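You operate a simulated robot arm through the tools that you are given. There is no shell and no other tool.

You are at the controls of a simulated robot arm. One attempt, no reset.

## Task
Knock up the job square in the wooden tray and weight it.
Fine: push the short lift in the tray home to both rims, lay the short lift of the same job on it, flush all round, then stand the bar weight on them. Set down upright: bar weight.

It is judged by the outcome, as a careful person would: the job done as asked, and still so three seconds after it is handed in. It fails if anything else is knocked over, pushed out of place, dropped, spilled or broken.

## Robot
A 7-joint arm with a two-finger parallel gripper, fixed in place. Base frame: the origin is at the foot of the arm, x ahead of it, y to its left, z up; the work surface is at about z = 900. Units: mm, rad, N and s.
Its first joint turns from -2.897 to 2.897 rad. Payload 4.4 kg.
The TCP is the grasp point between the finger pads, 23 mm short of the fingertips. In the tool frame z runs along the fingers and y along their closing line. The gripper opens to 94 mm. The fingers are 38 mm wide and 10 mm thick; the gripper's body (54 by 96 mm) begins 39 mm behind the TCP.
Orientation is told as [roll, pitch, yaw] about the base's x, y, z axes, in that order, counted from this pose: with the fingers straight down and closing along the base's y, the tool's x points along the base's -x, its y along +y and its z along -z.

## Interface
- The arm moves only by the tool arm_command. Its argument "series" is a list of rows, each an object (a shift or turn left out is 0, a gripper value left out holds the last) with "xyz": the shift along the tool's x, y, z in mm, a list of three; "delta_rot": the turn, a rotation vector about the tool's x, y, z in rad, a list of three. In form: [{"xyz": [tx, ty, tz], "delta_rot": [wx, wy, wz]}, ...]. A call has 1 to 20 rows; each row shifts and turns the commanded pose from where the row before left it, along the tool's axes as they then stand. "hand" is the gripper command, from -1 (shut) to 1 (fully open), values between in proportion, set as the call begins (left out, the last holds). Each row takes 0.2 s and may step no farther than 50 mm and 0.15 rad from the row before; otherwise, or with a gripper value out of range, the whole call is refused. A pose out of reach is approached as far as the arm can. The call stops where the force on the tool passes 90 N (or 10 N more than at its start, if that is more) or the arm is blocked; 0.2 s more then pass. Each finger travels about 72 mm/s and halts on what it meets, pressing with about 32 N; the grip force reading is that of the motor and also rises with nothing between the fingers. The clock runs only during rows and for 0.2 s after the last one: add rows that do not move to give the fingers time. It gives the time, the measured TCP pose, the force on the tool (base axes), the opening and the grip force at its end, in the units of the frame above (readings bear some noise), with the torque about the TCP (base axes, N m) and any sound that the robot's microphone picked up.
- Cameras (640 x 400 px; columns grow to the right, rows downward): "scene" is fixed at [399.3, -500.4, 1664.5]; the picture's right is [0.48, -0.88, 0.00], its down [-0.64, -0.35, -0.69] and it looks along [0.60, 0.33, -0.73] (base axes); focal length 268 px, centre (320, 200). "wrist" rides on the gripper at [86, 16, -75] in the tool frame; the picture's right is [-0.18, 0.98, 0.00], its down [-0.58, -0.11, -0.81] and it looks along [-0.79, -0.15, 0.59] (tool axes); focal length 243 px, centre (320, 200). There is no depth. A picture from a camera that has moved, and an enlarged one, comes with that camera's place and axes in the base frame and with its lens.
- camera(camera): a new picture of that camera. No time passes.
- inspect(camera, box): a new picture of the part [left, top, right, bottom] of that camera's present view, enlarged. No time passes.
- sign_off(): hands the job in; it is judged then, once.

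Places have to be worked out from the pictures, the camera data and where the tool is seen. Open the gripper and draw the arm clear of the work before you hand the job in, unless the task says otherwise.

The tools are called as a command line: name --argument value ..., lists and objects as JSON in quotes. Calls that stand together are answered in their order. arm_command: Moves the arm, as the interface text tells. Its arguments: {"type":"object","properties":{"series":{"type":"array"},"hand":{"type":"number"}},"required":["series"]} The other tools are called the same way: camera (camera) takes a picture; inspect (camera, box) takes an enlarged picture of a part of a camera's view; sign_off () hands the job in.

At the start:

```text
time_s: 0.0
tcp_pos: [841.8, 272.2, 1225.3]
tool_rot: [0.0, 0.0, 0.001]
wrist_force: [-0.4, 1.1, -0.6]
ft_torque: [0.01, 0.01, 0.01]
gripper_width: 93.8
grasp_force: 0.0
```

scene: 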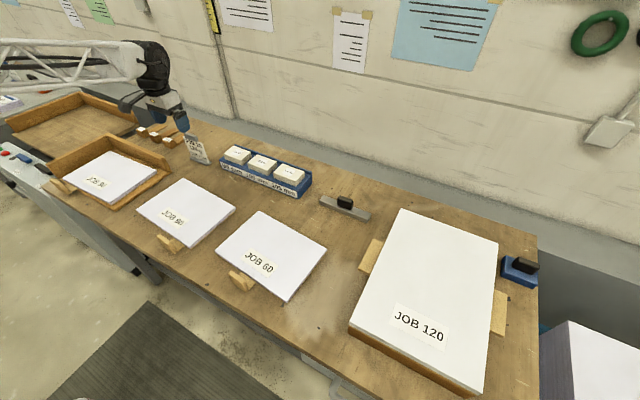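
wrist: 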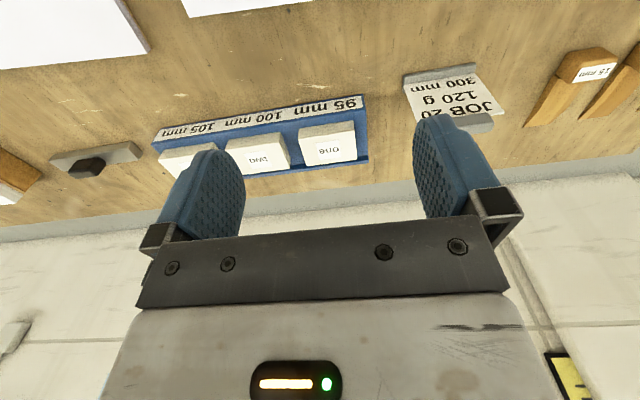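

I'll start by looking closely at the scene: the tray with a lift in it, the loose lifts and their labels, and the bar weight.

inspect --camera "scene" --box '[0, 80, 200, 220]'

inspect --camera "scene" --box '[130, 160, 340, 310]'

inspect --camera "scene" --box '[120, 100, 400, 230]'

inspect --camera "scene" --box '[320, 180, 560, 400]'

inspect --camera "wrist" --box '[0, 0, 640, 250]'

```text
2.86 times, centred on (100, 150) of scene
camera zoom: at [399.3, -500.4, 1664.5], right [0.48, -0.88, 0.0], down [-0.64, -0.35, -0.69], along [0.6, 0.33, -0.73], focal length 767 px, centre (949, 343)
```

zoom: 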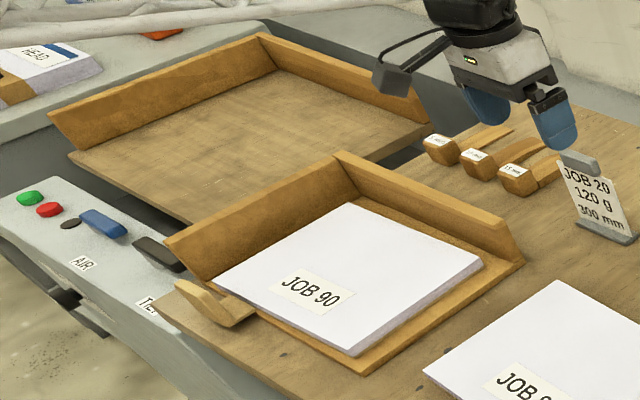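

```text
2.67 times, centred on (235, 235) of scene
camera zoom: at [399.3, -500.4, 1664.5], right [0.48, -0.88, 0.0], down [-0.64, -0.35, -0.69], along [0.6, 0.33, -0.73], focal length 716 px, centre (547, 107)
```

zoom: 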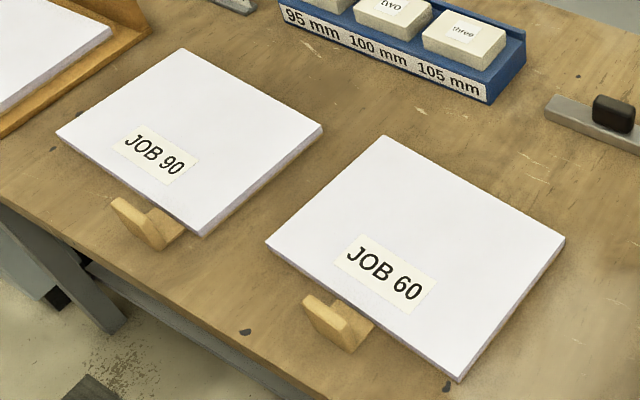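

```text
2.29 times, centred on (260, 165) of scene
camera zoom: at [399.3, -500.4, 1664.5], right [0.48, -0.88, 0.0], down [-0.64, -0.35, -0.69], along [0.6, 0.33, -0.73], focal length 614 px, centre (457, 280)
```

zoom: 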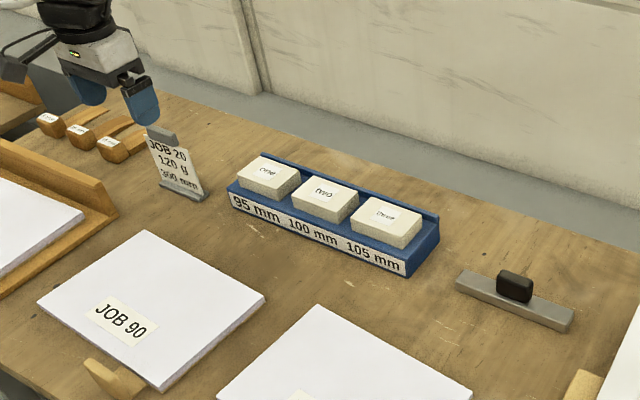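

```text
1.82 times, centred on (440, 290) of scene
camera zoom: at [399.3, -500.4, 1664.5], right [0.48, -0.88, 0.0], down [-0.64, -0.35, -0.69], along [0.6, 0.33, -0.73], focal length 488 px, centre (102, 36)
```

zoom: 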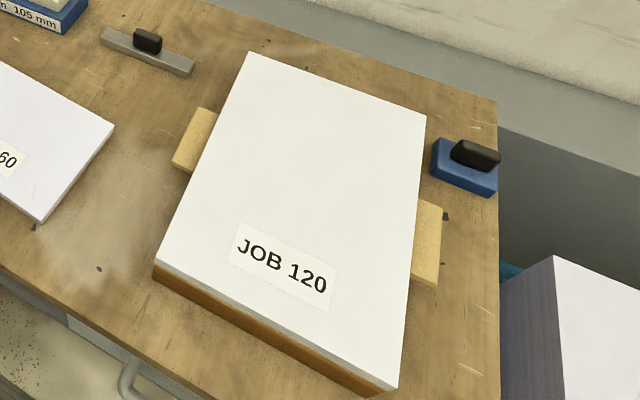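

```text
1.00 times, centred on (320, 125) of wrist (not enlarged: the box is as wide or as high as the picture)
camera zoom: at [756.2, 288.6, 1299.7], right [0.18, 0.98, 0.0], down [0.58, -0.11, 0.81], along [0.79, -0.15, -0.59], focal length 243 px, centre (320, 275)
```

zoom: 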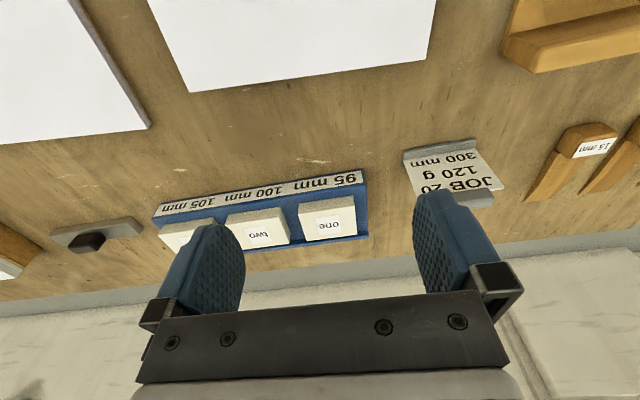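

The lift in the tray is JOB 90, so the loose JOB 90 lift (about x 620–850, y 100–415) is its match. The bar weight looks like the steel bar with the black knob, near (1035, -265). I'll bring the arm back and use the wrist camera on the wooden tabs at the lifts' front edges.

arm_command --series '[{"xyz": [49, -4, 8]}, {"xyz": [49, -4, 8]}, {"xyz": [49, -4, 8]}, {"xyz": [49, -4, 8]}, {"xyz": [49, -4, 8]}, {"xyz": [49, -4, 8]}, {"xyz": [49, -4, 8]}, {"xyz": [49, -4, 8]}, {"xyz": [20, 0, 8]}, {}]' --hand 1

camera --camera "wrist"

camera --camera "scene"

```text
time_s: 2.2
tcp_pos: [428.9, 241.4, 1153.0]
tool_rot: [0.0, 0.0, 0.001]
wrist_force: [0.0, -0.3, -0.6]
ft_torque: [0.0, 0.0, -0.01]
gripper_width: 94.1
grasp_force: 0.0
```

```text
taken
camera wrist: at [343.7, 257.2, 1226.7], right [0.18, 0.98, 0.0], down [0.58, -0.11, 0.81], along [0.79, -0.15, -0.59], focal length 243 px, centre (320, 200)
```

wrist: 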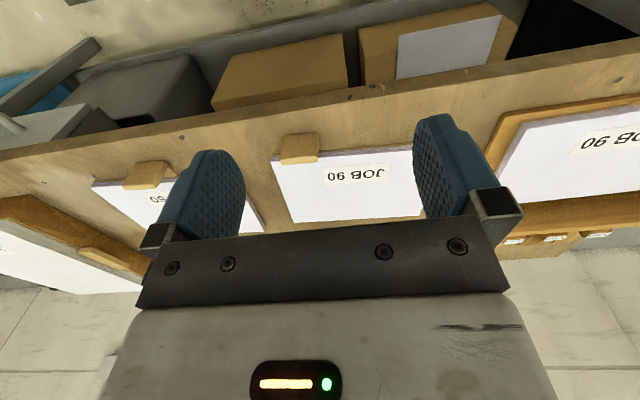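

```text
taken
```

scene: 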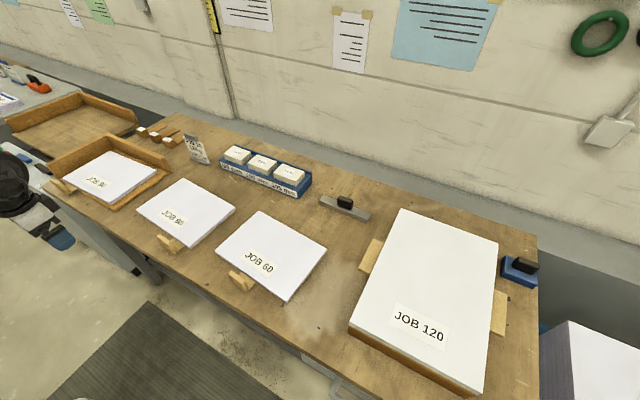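

The wrist camera now shows the front edges upside-down. I'll enlarge the tabs and the tray.

inspect --camera "wrist" --box '[245, 100, 425, 230]'

inspect --camera "wrist" --box '[470, 70, 640, 250]'

inspect --camera "scene" --box '[30, 120, 180, 220]'

inspect --camera "scene" --box '[130, 170, 250, 260]'

```text
3.08 times, centred on (335, 165) of wrist
camera zoom: at [343.7, 257.2, 1226.7], right [0.18, 0.98, 0.0], down [0.58, -0.11, 0.81], along [0.79, -0.15, -0.59], focal length 746 px, centre (274, 308)
```

zoom: 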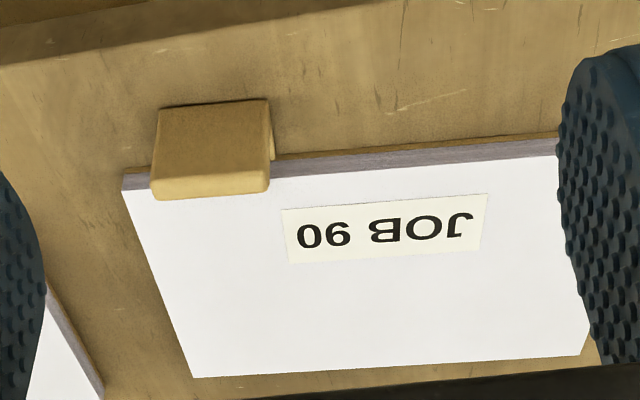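

```text
2.22 times, centred on (555, 160) of wrist
camera zoom: at [343.7, 257.2, 1226.7], right [0.18, 0.98, 0.0], down [0.58, -0.11, 0.81], along [0.79, -0.15, -0.59], focal length 539 px, centre (-202, 289)
```

zoom: 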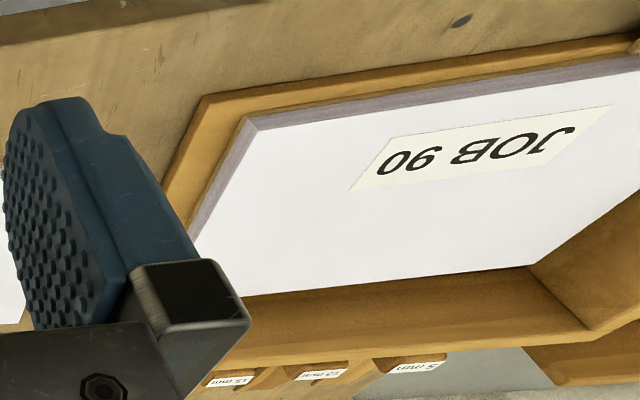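

```text
4.00 times, centred on (105, 170) of scene
camera zoom: at [399.3, -500.4, 1664.5], right [0.48, -0.88, 0.0], down [-0.64, -0.35, -0.69], along [0.6, 0.33, -0.73], focal length 1074 px, centre (1180, 320)
```

zoom: 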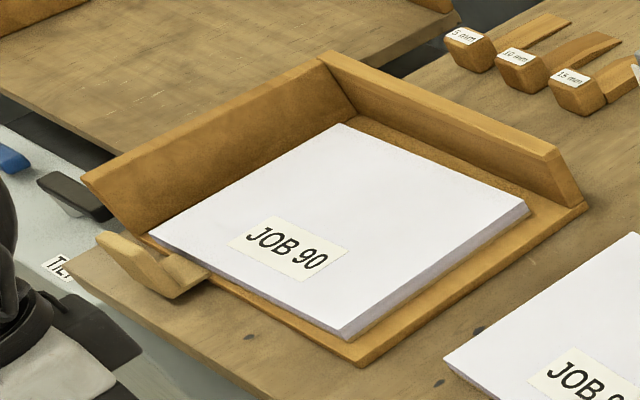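

```text
4.44 times, centred on (190, 215) of scene
camera zoom: at [399.3, -500.4, 1664.5], right [0.48, -0.88, 0.0], down [-0.64, -0.35, -0.69], along [0.6, 0.33, -0.73], focal length 1193 px, centre (898, 133)
```

zoom: 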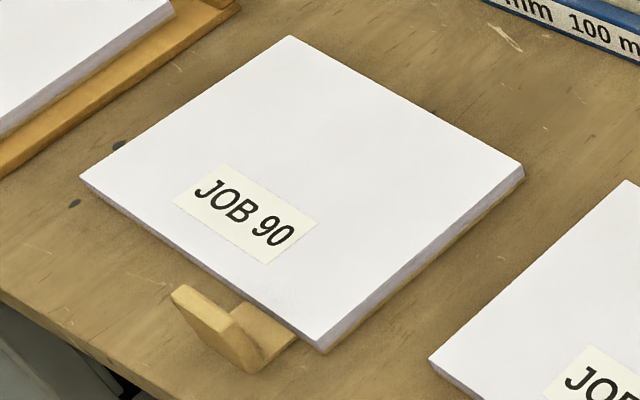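

Each lift has a thin board underneath, with a tongue and an upturned plate as a handle at the front edge. I'll zoom in to measure the handle geometry.

inspect --camera "scene" --box '[150, 222, 200, 258]'

inspect --camera "scene" --box '[40, 165, 100, 205]'

inspect --camera "wrist" --box '[270, 120, 340, 170]'

inspect --camera "scene" --box '[310, 185, 380, 230]'

```text
11.11 times, centred on (175, 240) of scene
camera zoom: at [399.3, -500.4, 1664.5], right [0.48, -0.88, 0.0], down [-0.64, -0.35, -0.69], along [0.6, 0.33, -0.73], focal length 2983 px, centre (1931, -244)
```

zoom: 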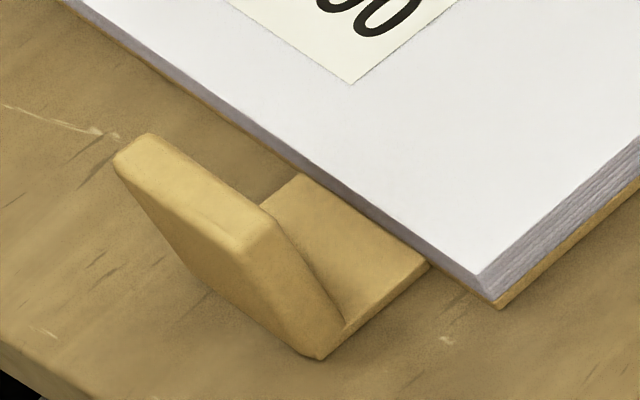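

```text
10.00 times, centred on (70, 185) of scene
camera zoom: at [399.3, -500.4, 1664.5], right [0.48, -0.88, 0.0], down [-0.64, -0.35, -0.69], along [0.6, 0.33, -0.73], focal length 2685 px, centre (2820, 350)
```

zoom: 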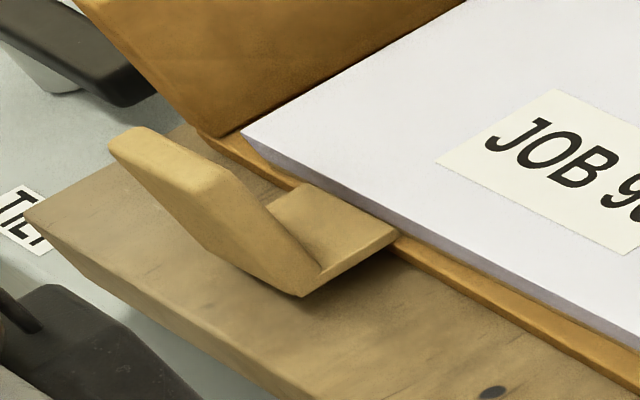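

```text
8.00 times, centred on (305, 145) of wrist
camera zoom: at [343.7, 257.2, 1226.7], right [0.18, 0.98, 0.0], down [0.58, -0.11, 0.81], along [0.79, -0.15, -0.59], focal length 1941 px, centre (440, 640)
```

zoom: 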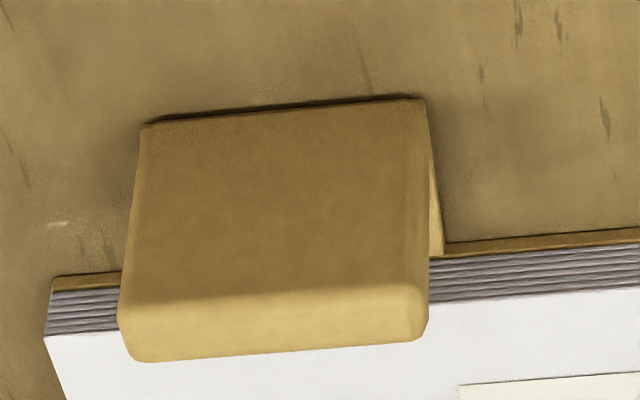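

```text
8.89 times, centred on (345, 208) of scene
camera zoom: at [399.3, -500.4, 1664.5], right [0.48, -0.88, 0.0], down [-0.64, -0.35, -0.69], along [0.6, 0.33, -0.73], focal length 2387 px, centre (98, 133)
```

zoom: 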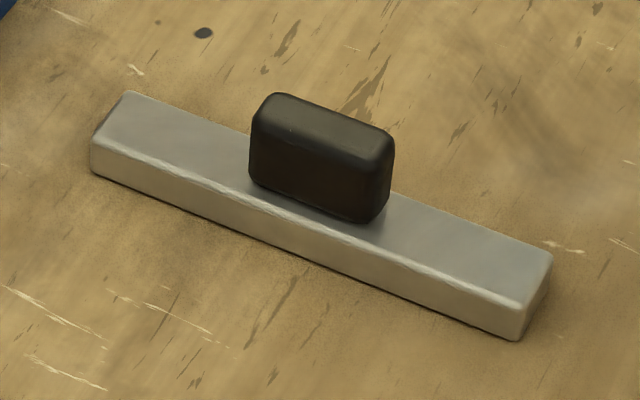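

The handle plate of the loose lift is about 60 mm wide, 16 mm thick and 54 mm tall, near x 589–605, y 147–207, with roughly 28 mm of clearance to the lift edge. Next I'll move to look into the tray.

arm_command --series '[{"xyz": [0, 49, 0]}, {"xyz": [0, 49, 0]}, {"xyz": [0, 49, 0]}, {"xyz": [0, 49, 0]}, {"xyz": [0, 49, 0]}, {"xyz": [0, 49, 0]}, {"xyz": [0, 49, 0]}, {"xyz": [0, 49, 0]}, {"xyz": [0, 49, 0]}, {}]'

camera --camera "wrist"

inspect --camera "wrist" --box '[200, 80, 520, 260]'

```text
time_s: 4.4
tcp_pos: [431.2, 680.9, 1152.3]
tool_rot: [-0.001, -0.001, 0.001]
wrist_force: [0.2, 0.4, -0.3]
ft_torque: [-0.01, 0.0, 0.02]
gripper_width: 94.0
grasp_force: 0.2
```

```text
taken
camera wrist: at [345.2, 698.0, 1226.5], right [0.18, 0.98, 0.0], down [0.58, -0.11, 0.81], along [0.79, -0.15, -0.59], focal length 243 px, centre (320, 200)
```

wrist: 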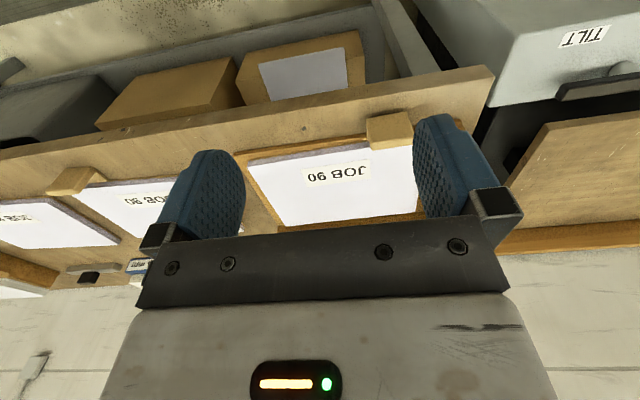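

```text
2.00 times, centred on (360, 170) of wrist
camera zoom: at [345.2, 698.0, 1226.5], right [0.18, 0.98, 0.0], down [0.58, -0.11, 0.81], along [0.79, -0.15, -0.59], focal length 485 px, centre (240, 260)
```

zoom: 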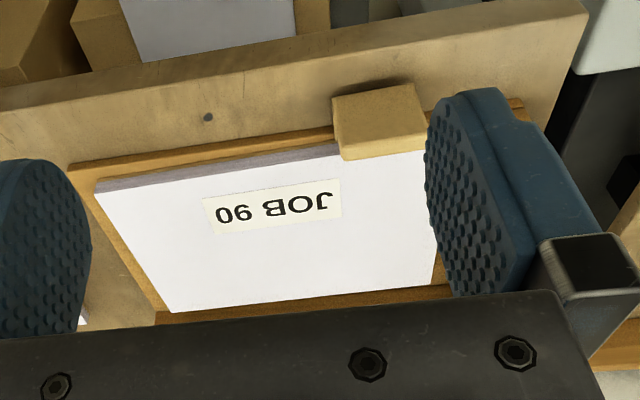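

I need a steeper look at the tray's gaps, so I'll raise the tool and tilt it so the wrist camera looks more downward.

arm_command --series '[{"xyz": [-28, 0, -35]}, {"xyz": [-28, 0, -35]}, {"xyz": [-28, 0, -35]}, {"xyz": [-28, 0, -35]}, {"delta_rot": [0, 0.125, 0]}, {"delta_rot": [0, 0.125, 0]}, {"delta_rot": [0, 0.125, 0]}, {"delta_rot": [0, 0.125, 0]}, {}]'

camera --camera "wrist"

inspect --camera "wrist" --box '[200, 80, 520, 260]'

```text
time_s: 6.4
tcp_pos: [542.9, 681.8, 1293.7]
tool_rot: [-0.001, 0.5, -0.001]
wrist_force: [0.0, -0.9, -0.2]
ft_torque: [-0.01, 0.0, 0.03]
gripper_width: 93.9
grasp_force: 0.1
```

```text
taken
camera wrist: at [502.8, 698.2, 1400.0], right [0.16, 0.98, -0.09], down [0.9, -0.11, 0.43], along [0.41, -0.15, -0.9], focal length 243 px, centre (320, 200)
```

wrist: 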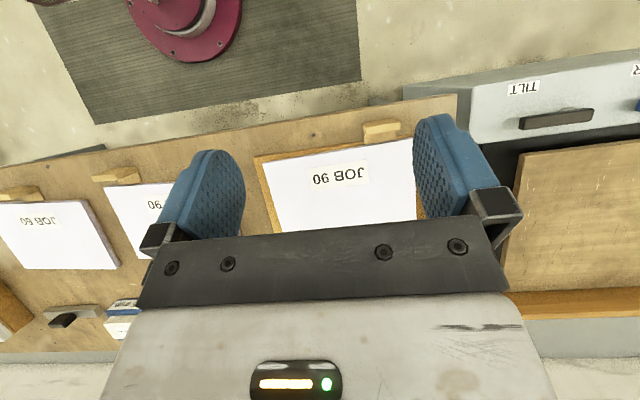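

```text
2.00 times, centred on (360, 170) of wrist
camera zoom: at [502.8, 698.2, 1400.0], right [0.16, 0.98, -0.09], down [0.9, -0.11, 0.43], along [0.41, -0.15, -0.9], focal length 485 px, centre (240, 260)
```

zoom: 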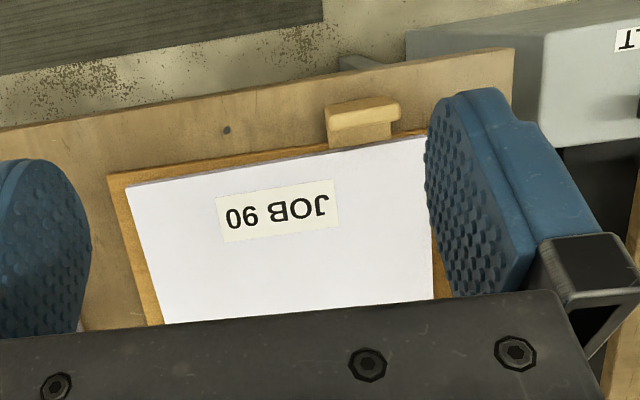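

The gripper body hides the rims, so I'll close the fingers and shift the camera forward to put the tray in the clear upper half of the picture.

arm_command --series '[{"xyz": [-38, -20, 21]}, {"xyz": [-38, -20, 21]}, {"xyz": [-38, -20, 21]}, {}, {}, {}]' --hand -1

camera --camera "wrist"

inspect --camera "wrist" --box '[220, 40, 480, 250]'

```text
time_s: 7.8
tcp_pos: [612.0, 621.7, 1184.9]
tool_rot: [-0.001, 0.5, 0.0]
wrist_force: [-0.1, 0.0, -0.1]
ft_torque: [-0.01, -0.02, -0.01]
gripper_width: 0.0
grasp_force: 32.2
```

```text
taken
camera wrist: at [572.5, 637.0, 1290.6], right [0.16, 0.98, -0.09], down [0.9, -0.11, 0.43], along [0.41, -0.15, -0.9], focal length 243 px, centre (320, 200)
```

wrist: 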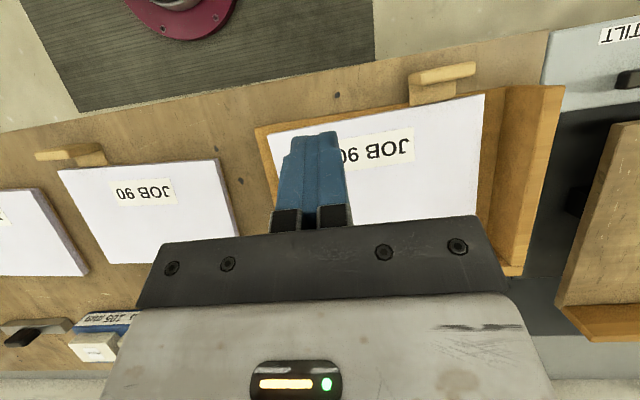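

```text
1.90 times, centred on (350, 145) of wrist
camera zoom: at [572.5, 637.0, 1290.6], right [0.16, 0.98, -0.09], down [0.9, -0.11, 0.43], along [0.41, -0.15, -0.9], focal length 462 px, centre (263, 305)
```

zoom: 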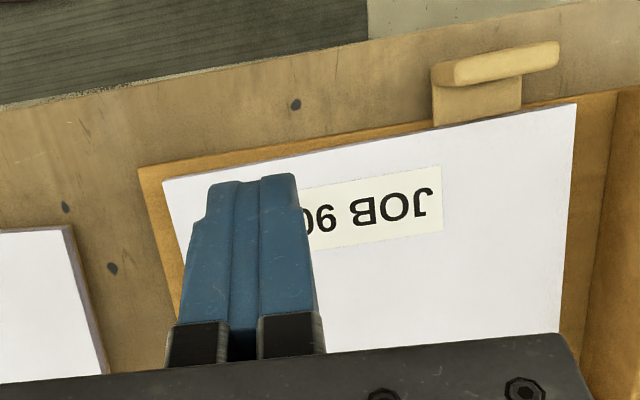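

The tray is in view, but I want its rear rim as well, so I'll go a bit higher and further out.

arm_command --series '[{"xyz": [-20, 6, -40]}, {"xyz": [-20, 6, -40]}, {"xyz": [-20, 6, -40]}, {"xyz": [-20, 6, -40]}, {}]'

camera --camera "wrist"

inspect --camera "wrist" --box '[220, 40, 480, 250]'

```text
time_s: 9.0
tcp_pos: [757.7, 643.6, 1287.6]
tool_rot: [0.0, 0.498, 0.001]
wrist_force: [-0.5, 0.2, 0.1]
ft_torque: [-0.04, 0.01, 0.0]
gripper_width: 0.0
grasp_force: 32.3
```

```text
taken
camera wrist: at [718.6, 660.5, 1393.5], right [0.16, 0.98, -0.09], down [0.9, -0.11, 0.43], along [0.41, -0.15, -0.9], focal length 243 px, centre (320, 200)
```

wrist: 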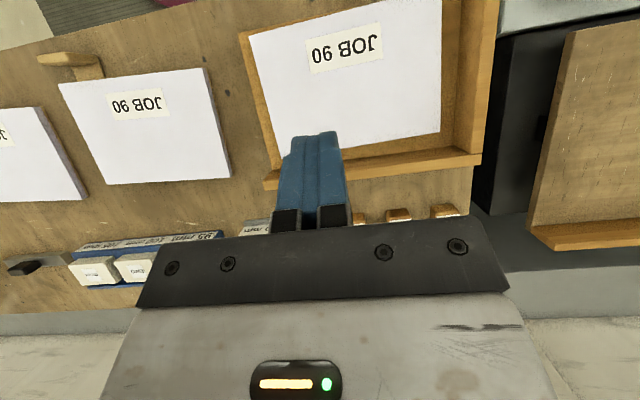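

```text
1.90 times, centred on (350, 145) of wrist
camera zoom: at [718.6, 660.5, 1393.5], right [0.16, 0.98, -0.09], down [0.9, -0.11, 0.43], along [0.41, -0.15, -0.9], focal length 462 px, centre (263, 305)
```

zoom: 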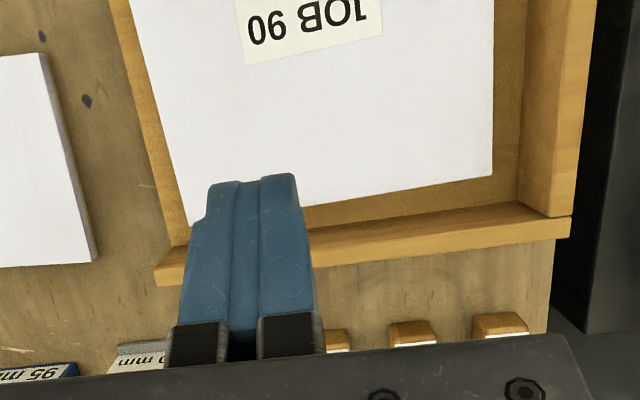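

Now the gaps are clear: the tray's inner corner is near (854, 851) and the lift's corner near (821, 821), so roughly 30 mm to go towards each of the +x and +y rims. I'll zoom in to get the tray floor thickness and the lift height.

inspect --camera "scene" --box '[100, 165, 180, 215]'

inspect --camera "scene" --box '[30, 165, 110, 215]'

inspect --camera "wrist" --box '[230, 20, 350, 95]'

inspect --camera "wrist" --box '[410, 90, 530, 200]'

```text
8.00 times, centred on (140, 190) of scene
camera zoom: at [399.3, -500.4, 1664.5], right [0.48, -0.88, 0.0], down [-0.64, -0.35, -0.69], along [0.6, 0.33, -0.73], focal length 2148 px, centre (1760, 280)
```

zoom: 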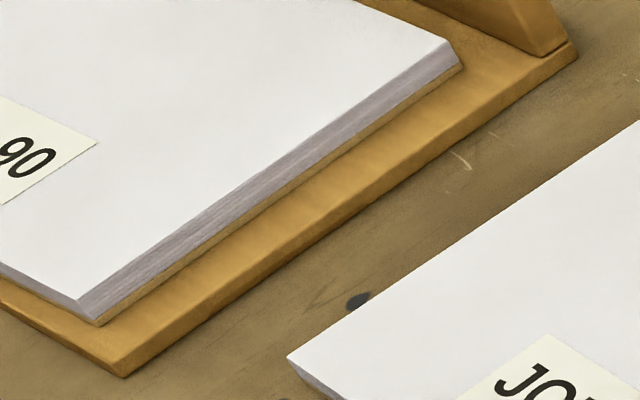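

```text
8.00 times, centred on (70, 190) of scene
camera zoom: at [399.3, -500.4, 1664.5], right [0.48, -0.88, 0.0], down [-0.64, -0.35, -0.69], along [0.6, 0.33, -0.73], focal length 2148 px, centre (2320, 280)
```

zoom: 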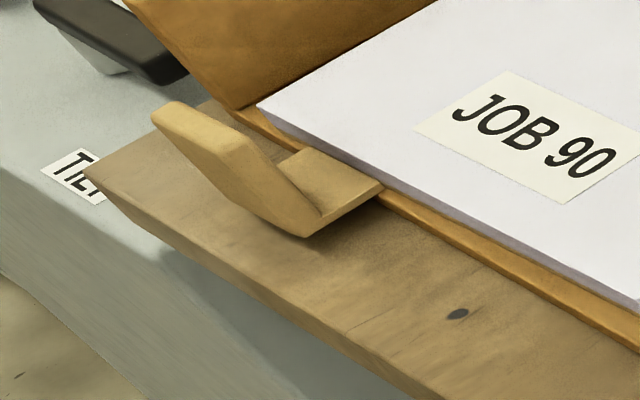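

```text
5.33 times, centred on (290, 58) of wrist
camera zoom: at [718.6, 660.5, 1393.5], right [0.16, 0.98, -0.09], down [0.9, -0.11, 0.43], along [0.41, -0.15, -0.9], focal length 1294 px, centre (480, 960)
```

zoom: 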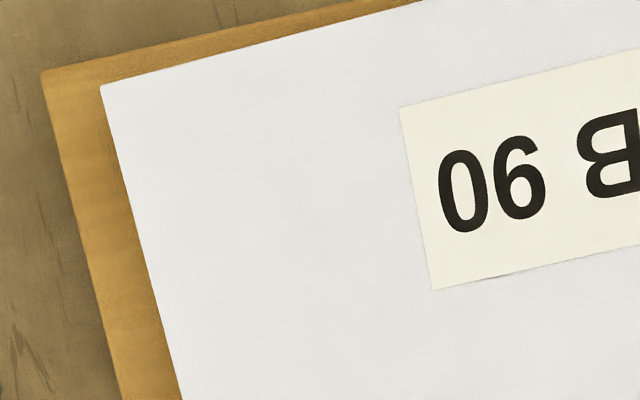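

```text
3.64 times, centred on (470, 145) of wrist
camera zoom: at [718.6, 660.5, 1393.5], right [0.16, 0.98, -0.09], down [0.9, -0.11, 0.43], along [0.41, -0.15, -0.9], focal length 882 px, centre (-226, 400)
```

zoom: 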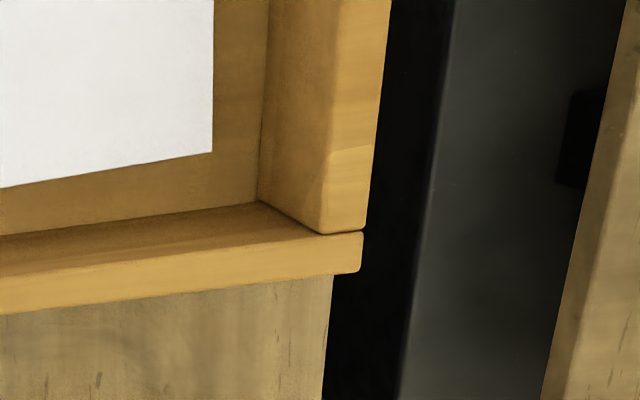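

Estimated heights: tray floor at z≈914, lift about 17 mm thick with its top near z≈932. I'll straighten the tool, come down over the tray lift, and touch its top lightly to calibrate height.

arm_command --series '[{"delta_rot": [0, -0.125, 0]}, {"delta_rot": [0, -0.125, 0]}, {"delta_rot": [0, -0.125, 0]}, {"delta_rot": [0, -0.125, 0]}, {"xyz": [26, 0, 40]}, {"xyz": [26, 0, 40]}, {"xyz": [26, 0, 40]}, {"xyz": [0, 0, 49]}, {"xyz": [0, 0, 49]}, {"xyz": [0, 0, 49]}, {"xyz": [0, 0, 35]}, {}]'

camera --camera "scene"

```text
time_s: 11.6
tcp_pos: [679.1, 646.1, 983.9]
tool_rot: [0.001, 0.001, 0.0]
wrist_force: [0.0, 0.6, -0.8]
ft_torque: [-0.02, -0.01, 0.0]
gripper_width: 0.1
grasp_force: 32.4
```

```text
taken
```

scene: 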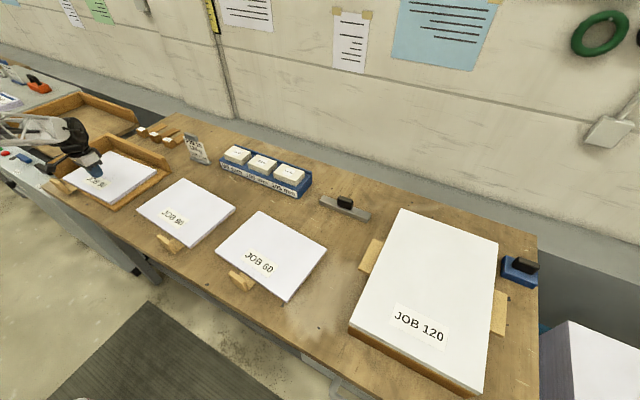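

Fingertips are at about 961. I'll go down 20 mm, then feel for the lift's top in small steps.

arm_command --series '[{"xyz": [0, 0, 12]}, {"xyz": [0, 0, 10]}, {}]'

arm_command --series '[{"xyz": [0, 0, 2]}, {}]'

arm_command --series '[{"xyz": [0, 0, 2]}, {}]'

arm_command --series '[{"xyz": [0, 0, 2]}, {}]'

```text
time_s: 12.4
tcp_pos: [680.6, 645.3, 962.0]
tool_rot: [0.0, -0.001, 0.0]
wrist_force: [-0.6, -0.6, 0.4]
ft_torque: [0.04, -0.02, -0.01]
gripper_width: 0.0
grasp_force: 31.7
```

```text
time_s: 13.0
tcp_pos: [680.1, 645.8, 960.0]
tool_rot: [-0.001, -0.001, 0.0]
wrist_force: [1.0, -1.0, -0.1]
ft_torque: [-0.01, 0.01, 0.03]
gripper_width: 0.0
grasp_force: 32.4
```

```text
time_s: 13.6
tcp_pos: [680.3, 645.2, 959.0]
tool_rot: [0.001, 0.0, 0.0]
wrist_force: [-1.2, -0.3, -0.1]
ft_torque: [-0.01, 0.01, 0.01]
gripper_width: 0.1
grasp_force: 32.3
```

```text
time_s: 14.2
tcp_pos: [679.5, 645.4, 956.8]
tool_rot: [0.001, 0.0, -0.001]
wrist_force: [0.0, 0.4, 0.2]
ft_torque: [0.02, 0.01, 0.01]
gripper_width: 0.0
grasp_force: 32.0
```

Still no contact at fingertip z≈934, so I'll keep going in small steps.

arm_command --series '[{"xyz": [0, 0, 2]}, {}]'

arm_command --series '[{"xyz": [0, 0, 1.5]}, {}]'

arm_command --series '[{"xyz": [0, 0, 1.5]}, {}]'

```text
time_s: 14.8
tcp_pos: [679.9, 646.1, 955.7]
tool_rot: [0.0, -0.002, 0.001]
wrist_force: [-4.8, -3.3, 11.8]
ft_torque: [-0.07, 0.31, 0.04]
gripper_width: 0.0
grasp_force: 31.8
```

```text
time_s: 15.4
tcp_pos: [681.1, 645.6, 955.6]
tool_rot: [0.002, -0.002, 0.0]
wrist_force: [-13.3, -9.8, 38.3]
ft_torque: [-0.29, 1.05, 0.22]
gripper_width: 0.1
grasp_force: 31.7
```

```text
time_s: 16.0
tcp_pos: [680.8, 646.1, 955.2]
tool_rot: [0.003, -0.005, -0.001]
wrist_force: [-21.7, -19.8, 74.6]
ft_torque: [-0.51, 1.59, 0.33]
gripper_width: 0.0
grasp_force: 31.8
```

Contact came at TCP z≈955.6, so the lift's top is at z≈932.6. I'll lift off, move in front of the lift's front edge, open the gripper so both fingers bear on the edge, and come down with the tips about 10 mm below the lift's top.

arm_command --series '[{"xyz": [0, 0, -30]}, {"xyz": [0, 0, -35]}, {"xyz": [37, -2, 0]}, {"xyz": [37, -2, 0]}, {"xyz": [34, -1, 0]}, {}, {}]' --hand 1

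arm_command --series '[{"xyz": [0, 0, 30]}, {"xyz": [0, 0, 25]}, {"xyz": [0, 0, 12]}, {}]'

camera --camera "scene"

inspect --camera "scene" --box '[30, 120, 190, 220]'

camera --camera "wrist"

```text
time_s: 17.6
tcp_pos: [573.6, 640.4, 1016.9]
tool_rot: [-0.001, 0.0, 0.001]
wrist_force: [0.0, -0.2, -0.4]
ft_torque: [-0.02, 0.02, -0.03]
gripper_width: 93.7
grasp_force: 0.1
```

```text
time_s: 18.6
tcp_pos: [574.1, 640.3, 948.2]
tool_rot: [-0.001, 0.001, -0.001]
wrist_force: [0.6, 0.1, 0.1]
ft_torque: [0.01, 0.0, 0.03]
gripper_width: 93.9
grasp_force: 0.0
```

```text
taken
```

scene: 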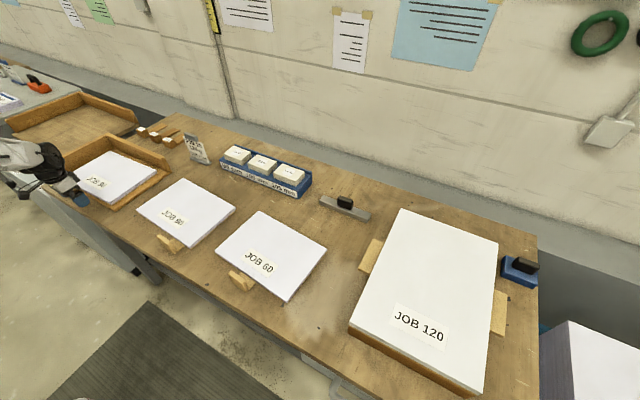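

```text
4.00 times, centred on (110, 170) of scene
camera zoom: at [399.3, -500.4, 1664.5], right [0.48, -0.88, 0.0], down [-0.64, -0.35, -0.69], along [0.6, 0.33, -0.73], focal length 1074 px, centre (1160, 320)
```

zoom: 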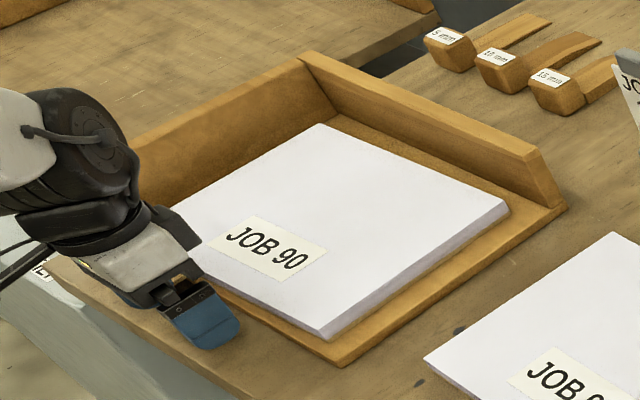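

```text
taken
camera wrist: at [487.7, 656.5, 1022.1], right [0.18, 0.98, 0.0], down [0.58, -0.11, 0.81], along [0.79, -0.15, -0.59], focal length 243 px, centre (320, 200)
```

wrist: 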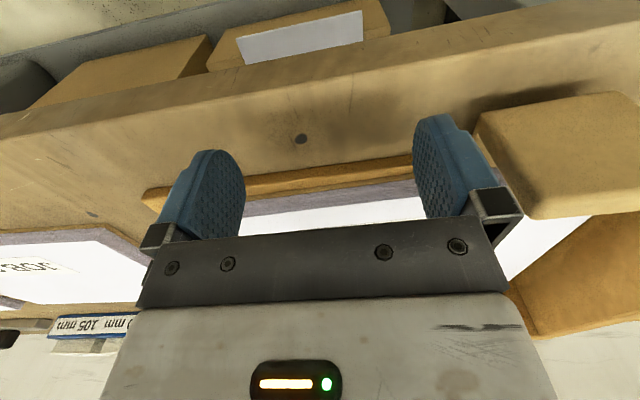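

The fingers sit just in front of the edge and clear of the handle. I'll advance in +x slowly and watch the force.

arm_command --series '[{"xyz": [-4, 0, 2]}, {"xyz": [-6, 0, 0]}, {"xyz": [-6, 0, 0]}, {"xyz": [-6, 0, 0]}, {}]'

arm_command --series '[{"xyz": [-4, 0, 0]}, {"xyz": [-4, 0, 0]}, {"xyz": [-4, 0, 0]}, {}]'

inspect --camera "scene" --box '[30, 120, 190, 220]'

```text
time_s: 19.8
tcp_pos: [593.8, 639.8, 946.7]
tool_rot: [0.002, -0.001, 0.0]
wrist_force: [0.0, 0.6, 0.8]
ft_torque: [-0.02, 0.01, 0.02]
gripper_width: 93.9
grasp_force: 0.1
```

```text
time_s: 20.8
tcp_pos: [606.9, 640.2, 948.0]
tool_rot: [0.001, 0.0, 0.0]
wrist_force: [-2.6, 1.0, 0.7]
ft_torque: [0.01, 0.04, 0.14]
gripper_width: 93.8
grasp_force: 0.0
```

```text
4.00 times, centred on (110, 170) of scene
camera zoom: at [399.3, -500.4, 1664.5], right [0.48, -0.88, 0.0], down [-0.64, -0.35, -0.69], along [0.6, 0.33, -0.73], focal length 1074 px, centre (1160, 320)
```

zoom: 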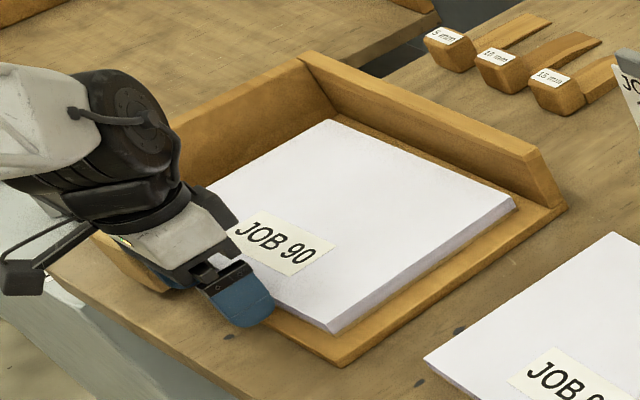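

The lift is sliding at under 3 N. I'll continue towards the back rim.

arm_command --series '[{"xyz": [-4, 0, 0]}, {"xyz": [-4, 0, 0]}, {"xyz": [-4, 0, 0]}, {"xyz": [-4, 0, 0]}, {}]'

arm_command --series '[{"xyz": [-2, 0, 0]}, {"xyz": [-2, 0, 0]}, {}]'

arm_command --series '[{"xyz": [-1.5, 0, 0]}, {"xyz": [-1.5, 0, 0]}, {}]'

inspect --camera "scene" --box '[30, 120, 190, 220]'

```text
time_s: 22.0
tcp_pos: [622.4, 641.5, 947.3]
tool_rot: [-0.001, 0.0, 0.001]
wrist_force: [-3.3, -0.4, 0.7]
ft_torque: [-0.05, 0.05, 0.15]
gripper_width: 93.7
grasp_force: 0.0
```

```text
time_s: 22.8
tcp_pos: [626.4, 640.1, 946.4]
tool_rot: [0.0, -0.001, -0.001]
wrist_force: [-17.0, 2.7, 5.2]
ft_torque: [0.06, 0.23, -0.12]
gripper_width: 94.0
grasp_force: 0.0
```

```text
time_s: 23.6
tcp_pos: [626.2, 640.5, 946.0]
tool_rot: [-0.001, 0.003, 0.0]
wrist_force: [-25.9, -0.4, 9.7]
ft_torque: [-0.32, 0.27, -1.0]
gripper_width: 93.8
grasp_force: 0.1
stopped in row 3: the force on the tool passed its limit at 93 N (the readings are from after the stop); the commanded pose is now the measured one
```

```text
4.00 times, centred on (110, 170) of scene
camera zoom: at [399.3, -500.4, 1664.5], right [0.48, -0.88, 0.0], down [-0.64, -0.35, -0.69], along [0.6, 0.33, -0.73], focal length 1074 px, centre (1160, 320)
```

zoom: 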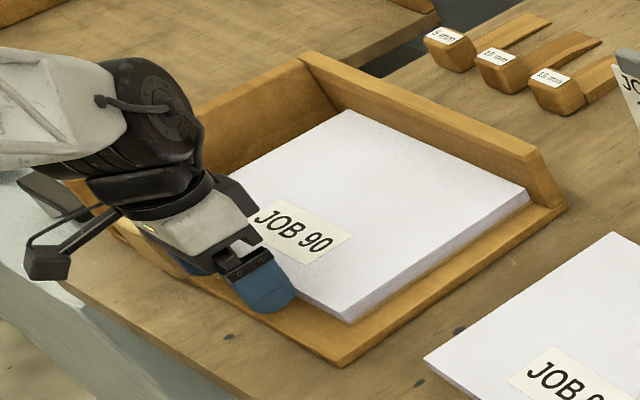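

The lift is home on the back (+x) rim, and the tray hasn't moved. I'll back off, lift, move to the low-y side, and turn the gripper 90° for the +y push.

arm_command --series '[{"xyz": [10, 0, 0]}, {"xyz": [10, 0, -20]}, {"xyz": [0, 0, -40]}, {"xyz": [0, 0, -40]}, {"xyz": [-28, -34, 0]}, {"xyz": [-28, -34, 0]}, {"xyz": [-28, -34, 0]}, {"xyz": [-28, -34, 0]}, {"xyz": [-27, -34, 0]}, {}]'

arm_command --series '[{"delta_rot": [0, 0, -0.1428]}, {"delta_rot": [0, 0, -0.1428]}, {"delta_rot": [0, 0, -0.1428]}, {"delta_rot": [0, 0, -0.1428]}, {"delta_rot": [0, 0, -0.1428]}, {"delta_rot": [0, 0, -0.1428]}, {"delta_rot": [0, 0, -0.1428]}, {"delta_rot": [0, 0, -0.1428]}, {"delta_rot": [0, 0, -0.1428]}, {"delta_rot": [0, 0, -0.1428]}, {"delta_rot": [0, 0, -0.1428]}, {}]'

camera --camera "wrist"

camera --camera "scene"

```text
time_s: 25.8
tcp_pos: [747.8, 469.8, 1045.6]
tool_rot: [-0.003, 0.004, -0.001]
wrist_force: [0.2, -0.4, 0.4]
ft_torque: [-0.01, -0.01, 0.03]
gripper_width: 94.2
grasp_force: 0.0
```

```text
time_s: 28.4
tcp_pos: [746.9, 470.6, 1046.4]
tool_rot: [0.004, 0.001, 1.571]
wrist_force: [0.1, 0.9, -0.2]
ft_torque: [0.01, 0.01, 0.01]
gripper_width: 94.2
grasp_force: 0.1
```

```text
taken
camera wrist: at [731.7, 384.4, 1120.5], right [-0.98, 0.18, 0.0], down [0.11, 0.58, 0.81], along [0.15, 0.79, -0.59], focal length 243 px, centre (320, 200)
```

wrist: 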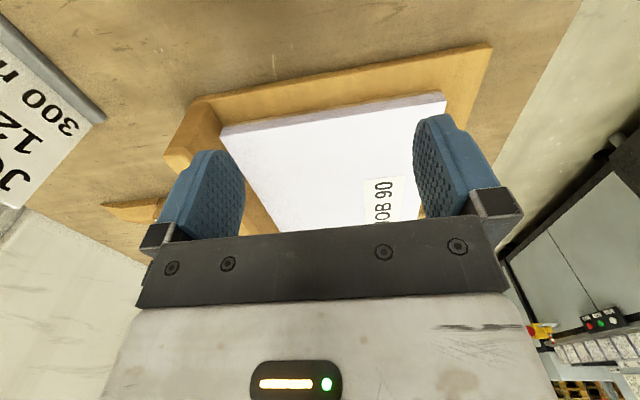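

```text
taken
```

scene: 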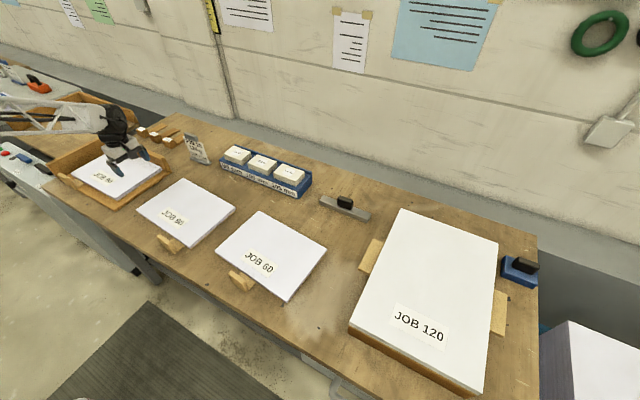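

The pose is right for the push. I'll match the tray's slight skew, come down beside the low-y edge, and approach.

arm_command --series '[{"delta_rot": [0, 0, -0.02]}, {"xyz": [0, 0, 40]}, {"xyz": [0, 0, 40]}, {"xyz": [0, 0, 20]}, {}]'

inspect --camera "scene" --box '[30, 120, 190, 220]'

camera --camera "wrist"

```text
time_s: 29.6
tcp_pos: [745.5, 470.7, 945.3]
tool_rot: [0.004, 0.002, 1.592]
wrist_force: [0.5, -0.4, -0.3]
ft_torque: [-0.02, 0.0, 0.0]
gripper_width: 94.0
grasp_force: 0.1
```

```text
4.00 times, centred on (110, 170) of scene
camera zoom: at [399.3, -500.4, 1664.5], right [0.48, -0.88, 0.0], down [-0.64, -0.35, -0.69], along [0.6, 0.33, -0.73], focal length 1074 px, centre (1160, 320)
```

zoom: 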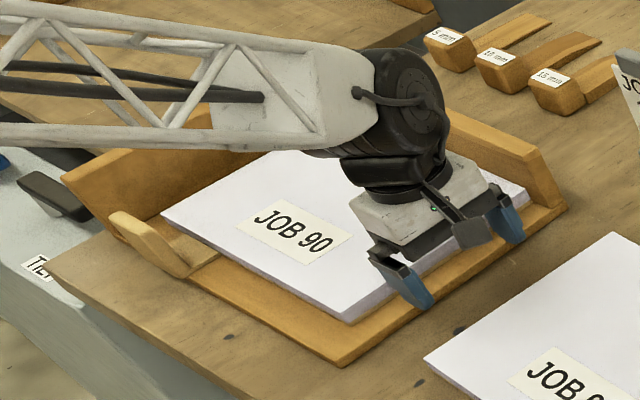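

```text
taken
camera wrist: at [733.0, 384.4, 1019.6], right [-0.99, 0.16, 0.0], down [0.1, 0.58, 0.81], along [0.13, 0.79, -0.59], focal length 243 px, centre (320, 200)
```

wrist: 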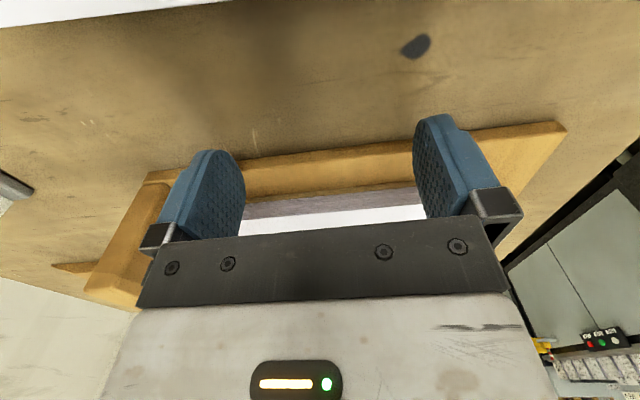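

Aligned. I'll advance in +y slowly.

arm_command --series '[{"xyz": [-6, 0, 0]}, {"xyz": [-6, 0, 0]}, {"xyz": [-6, 0, 0]}, {"xyz": [-6, 0, 0]}, {"xyz": [-5, 0, 0]}, {"xyz": [-5, 0, 0]}, {}]'

arm_command --series '[{"xyz": [-4, 0, 0]}, {"xyz": [-4, 0, 0]}, {"xyz": [-4, 0, 0]}, {}]'

inspect --camera "scene" --box '[30, 120, 190, 220]'

```text
time_s: 31.2
tcp_pos: [746.0, 504.8, 946.0]
tool_rot: [0.004, 0.001, 1.592]
wrist_force: [0.0, -3.2, 1.9]
ft_torque: [0.0, -0.05, -0.17]
gripper_width: 93.9
grasp_force: 0.0
```

```text
time_s: 32.2
tcp_pos: [745.3, 516.2, 946.7]
tool_rot: [0.003, 0.002, 1.592]
wrist_force: [1.4, -2.8, -0.9]
ft_torque: [-0.03, 0.0, -0.13]
gripper_width: 94.2
grasp_force: 0.1
```

```text
4.00 times, centred on (110, 170) of scene
camera zoom: at [399.3, -500.4, 1664.5], right [0.48, -0.88, 0.0], down [-0.64, -0.35, -0.69], along [0.6, 0.33, -0.73], focal length 1074 px, centre (1160, 320)
```

zoom: 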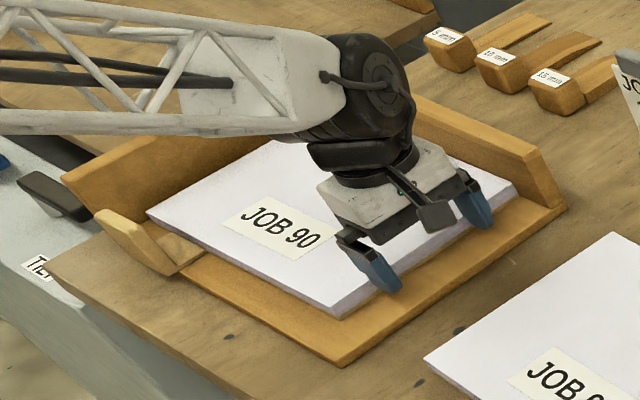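

The lift slides at about 3 N. I'll carry on to the +y rim.

arm_command --series '[{"xyz": [-2, 0, 0]}, {"xyz": [-2, 0, 0]}, {"xyz": [-2, 0, 0]}, {}]'

arm_command --series '[{"xyz": [-1.5, 0, 0]}, {"xyz": [-1.5, 0, 0]}, {}]'

arm_command --series '[{"xyz": [-1.5, 0, 0]}, {"xyz": [-1.5, 0, 0]}, {}]'

arm_command --series '[{"xyz": [-1.5, 0, 0]}, {"xyz": [-1.5, 0, 0]}, {}]'

inspect --camera "scene" --box '[30, 120, 190, 220]'

```text
time_s: 33.2
tcp_pos: [744.9, 523.4, 946.3]
tool_rot: [0.003, 0.0, 1.591]
wrist_force: [0.5, -2.5, 1.0]
ft_torque: [-0.03, -0.09, -0.11]
gripper_width: 93.9
grasp_force: 0.0
```

```text
time_s: 34.0
tcp_pos: [744.2, 525.1, 946.8]
tool_rot: [0.002, 0.001, 1.592]
wrist_force: [0.3, -3.8, 1.3]
ft_torque: [-0.02, 0.02, -0.01]
gripper_width: 93.8
grasp_force: 0.1
```

```text
time_s: 34.8
tcp_pos: [744.6, 528.7, 946.3]
tool_rot: [0.003, 0.003, 1.591]
wrist_force: [-0.1, -4.0, 2.3]
ft_torque: [-0.05, 0.05, 0.09]
gripper_width: 93.7
grasp_force: 0.1
```

```text
time_s: 35.6
tcp_pos: [744.6, 529.7, 946.7]
tool_rot: [0.004, 0.005, 1.591]
wrist_force: [-17.9, -69.6, 14.7]
ft_torque: [-0.99, 0.3, 0.92]
gripper_width: 94.0
grasp_force: 0.1
```

```text
4.00 times, centred on (110, 170) of scene
camera zoom: at [399.3, -500.4, 1664.5], right [0.48, -0.88, 0.0], down [-0.64, -0.35, -0.69], along [0.6, 0.33, -0.73], focal length 1074 px, centre (1160, 320)
```

zoom: 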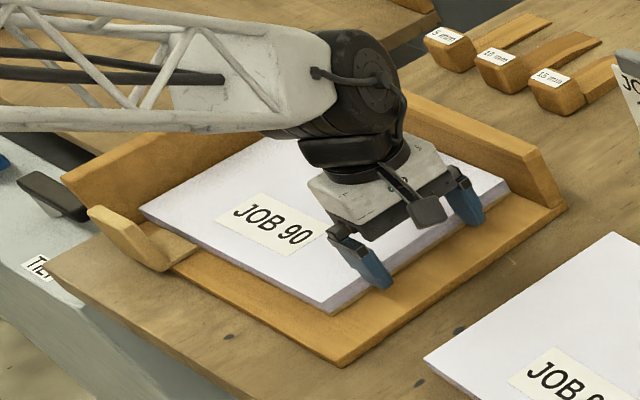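

Both pushes are home, with 70 N against the +y rim. I'll back off, rise, and check the seating from above.

arm_command --series '[{"xyz": [8, 0, 0]}, {"xyz": [15, 0, 0]}, {"xyz": [0, 0, -45]}, {"xyz": [0, 0, -45]}, {"xyz": [0, 0, -45]}, {"xyz": [0, 0, -45]}, {"xyz": [0, 0, -45]}, {"xyz": [-30, 0, -30]}, {"delta_rot": [0, 0.12, 0]}, {"delta_rot": [0, 0.12, 0]}, {"delta_rot": [0, 0.12, 0]}, {"delta_rot": [0, 0.12, 0]}, {}, {}]' --hand -1

camera --camera "wrist"

inspect --camera "scene" --box '[30, 120, 190, 220]'

```text
time_s: 38.6
tcp_pos: [745.0, 538.2, 1201.7]
tool_rot: [0.005, 0.482, 1.595]
wrist_force: [-0.4, 0.5, 0.0]
ft_torque: [0.01, 0.01, -0.03]
gripper_width: 0.0
grasp_force: 32.4
```

```text
taken
camera wrist: at [731.4, 496.9, 1306.9], right [-0.99, 0.14, -0.08], down [0.09, 0.89, 0.44], along [0.14, 0.43, -0.89], focal length 243 px, centre (320, 200)
```

wrist: 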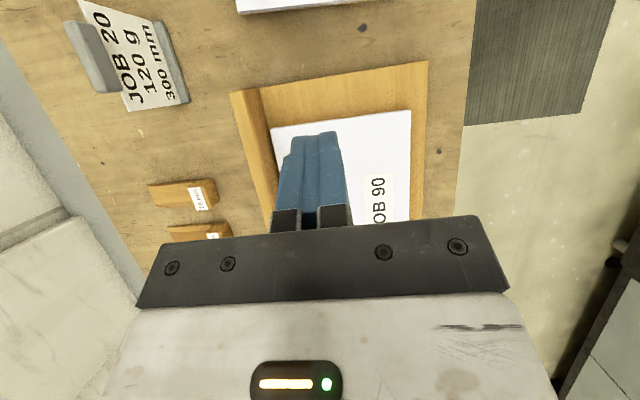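

```text
4.00 times, centred on (110, 170) of scene
camera zoom: at [399.3, -500.4, 1664.5], right [0.48, -0.88, 0.0], down [-0.64, -0.35, -0.69], along [0.6, 0.33, -0.73], focal length 1074 px, centre (1160, 320)
```

zoom: 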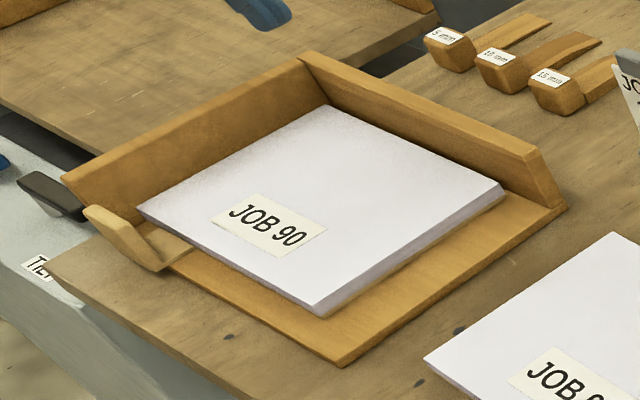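

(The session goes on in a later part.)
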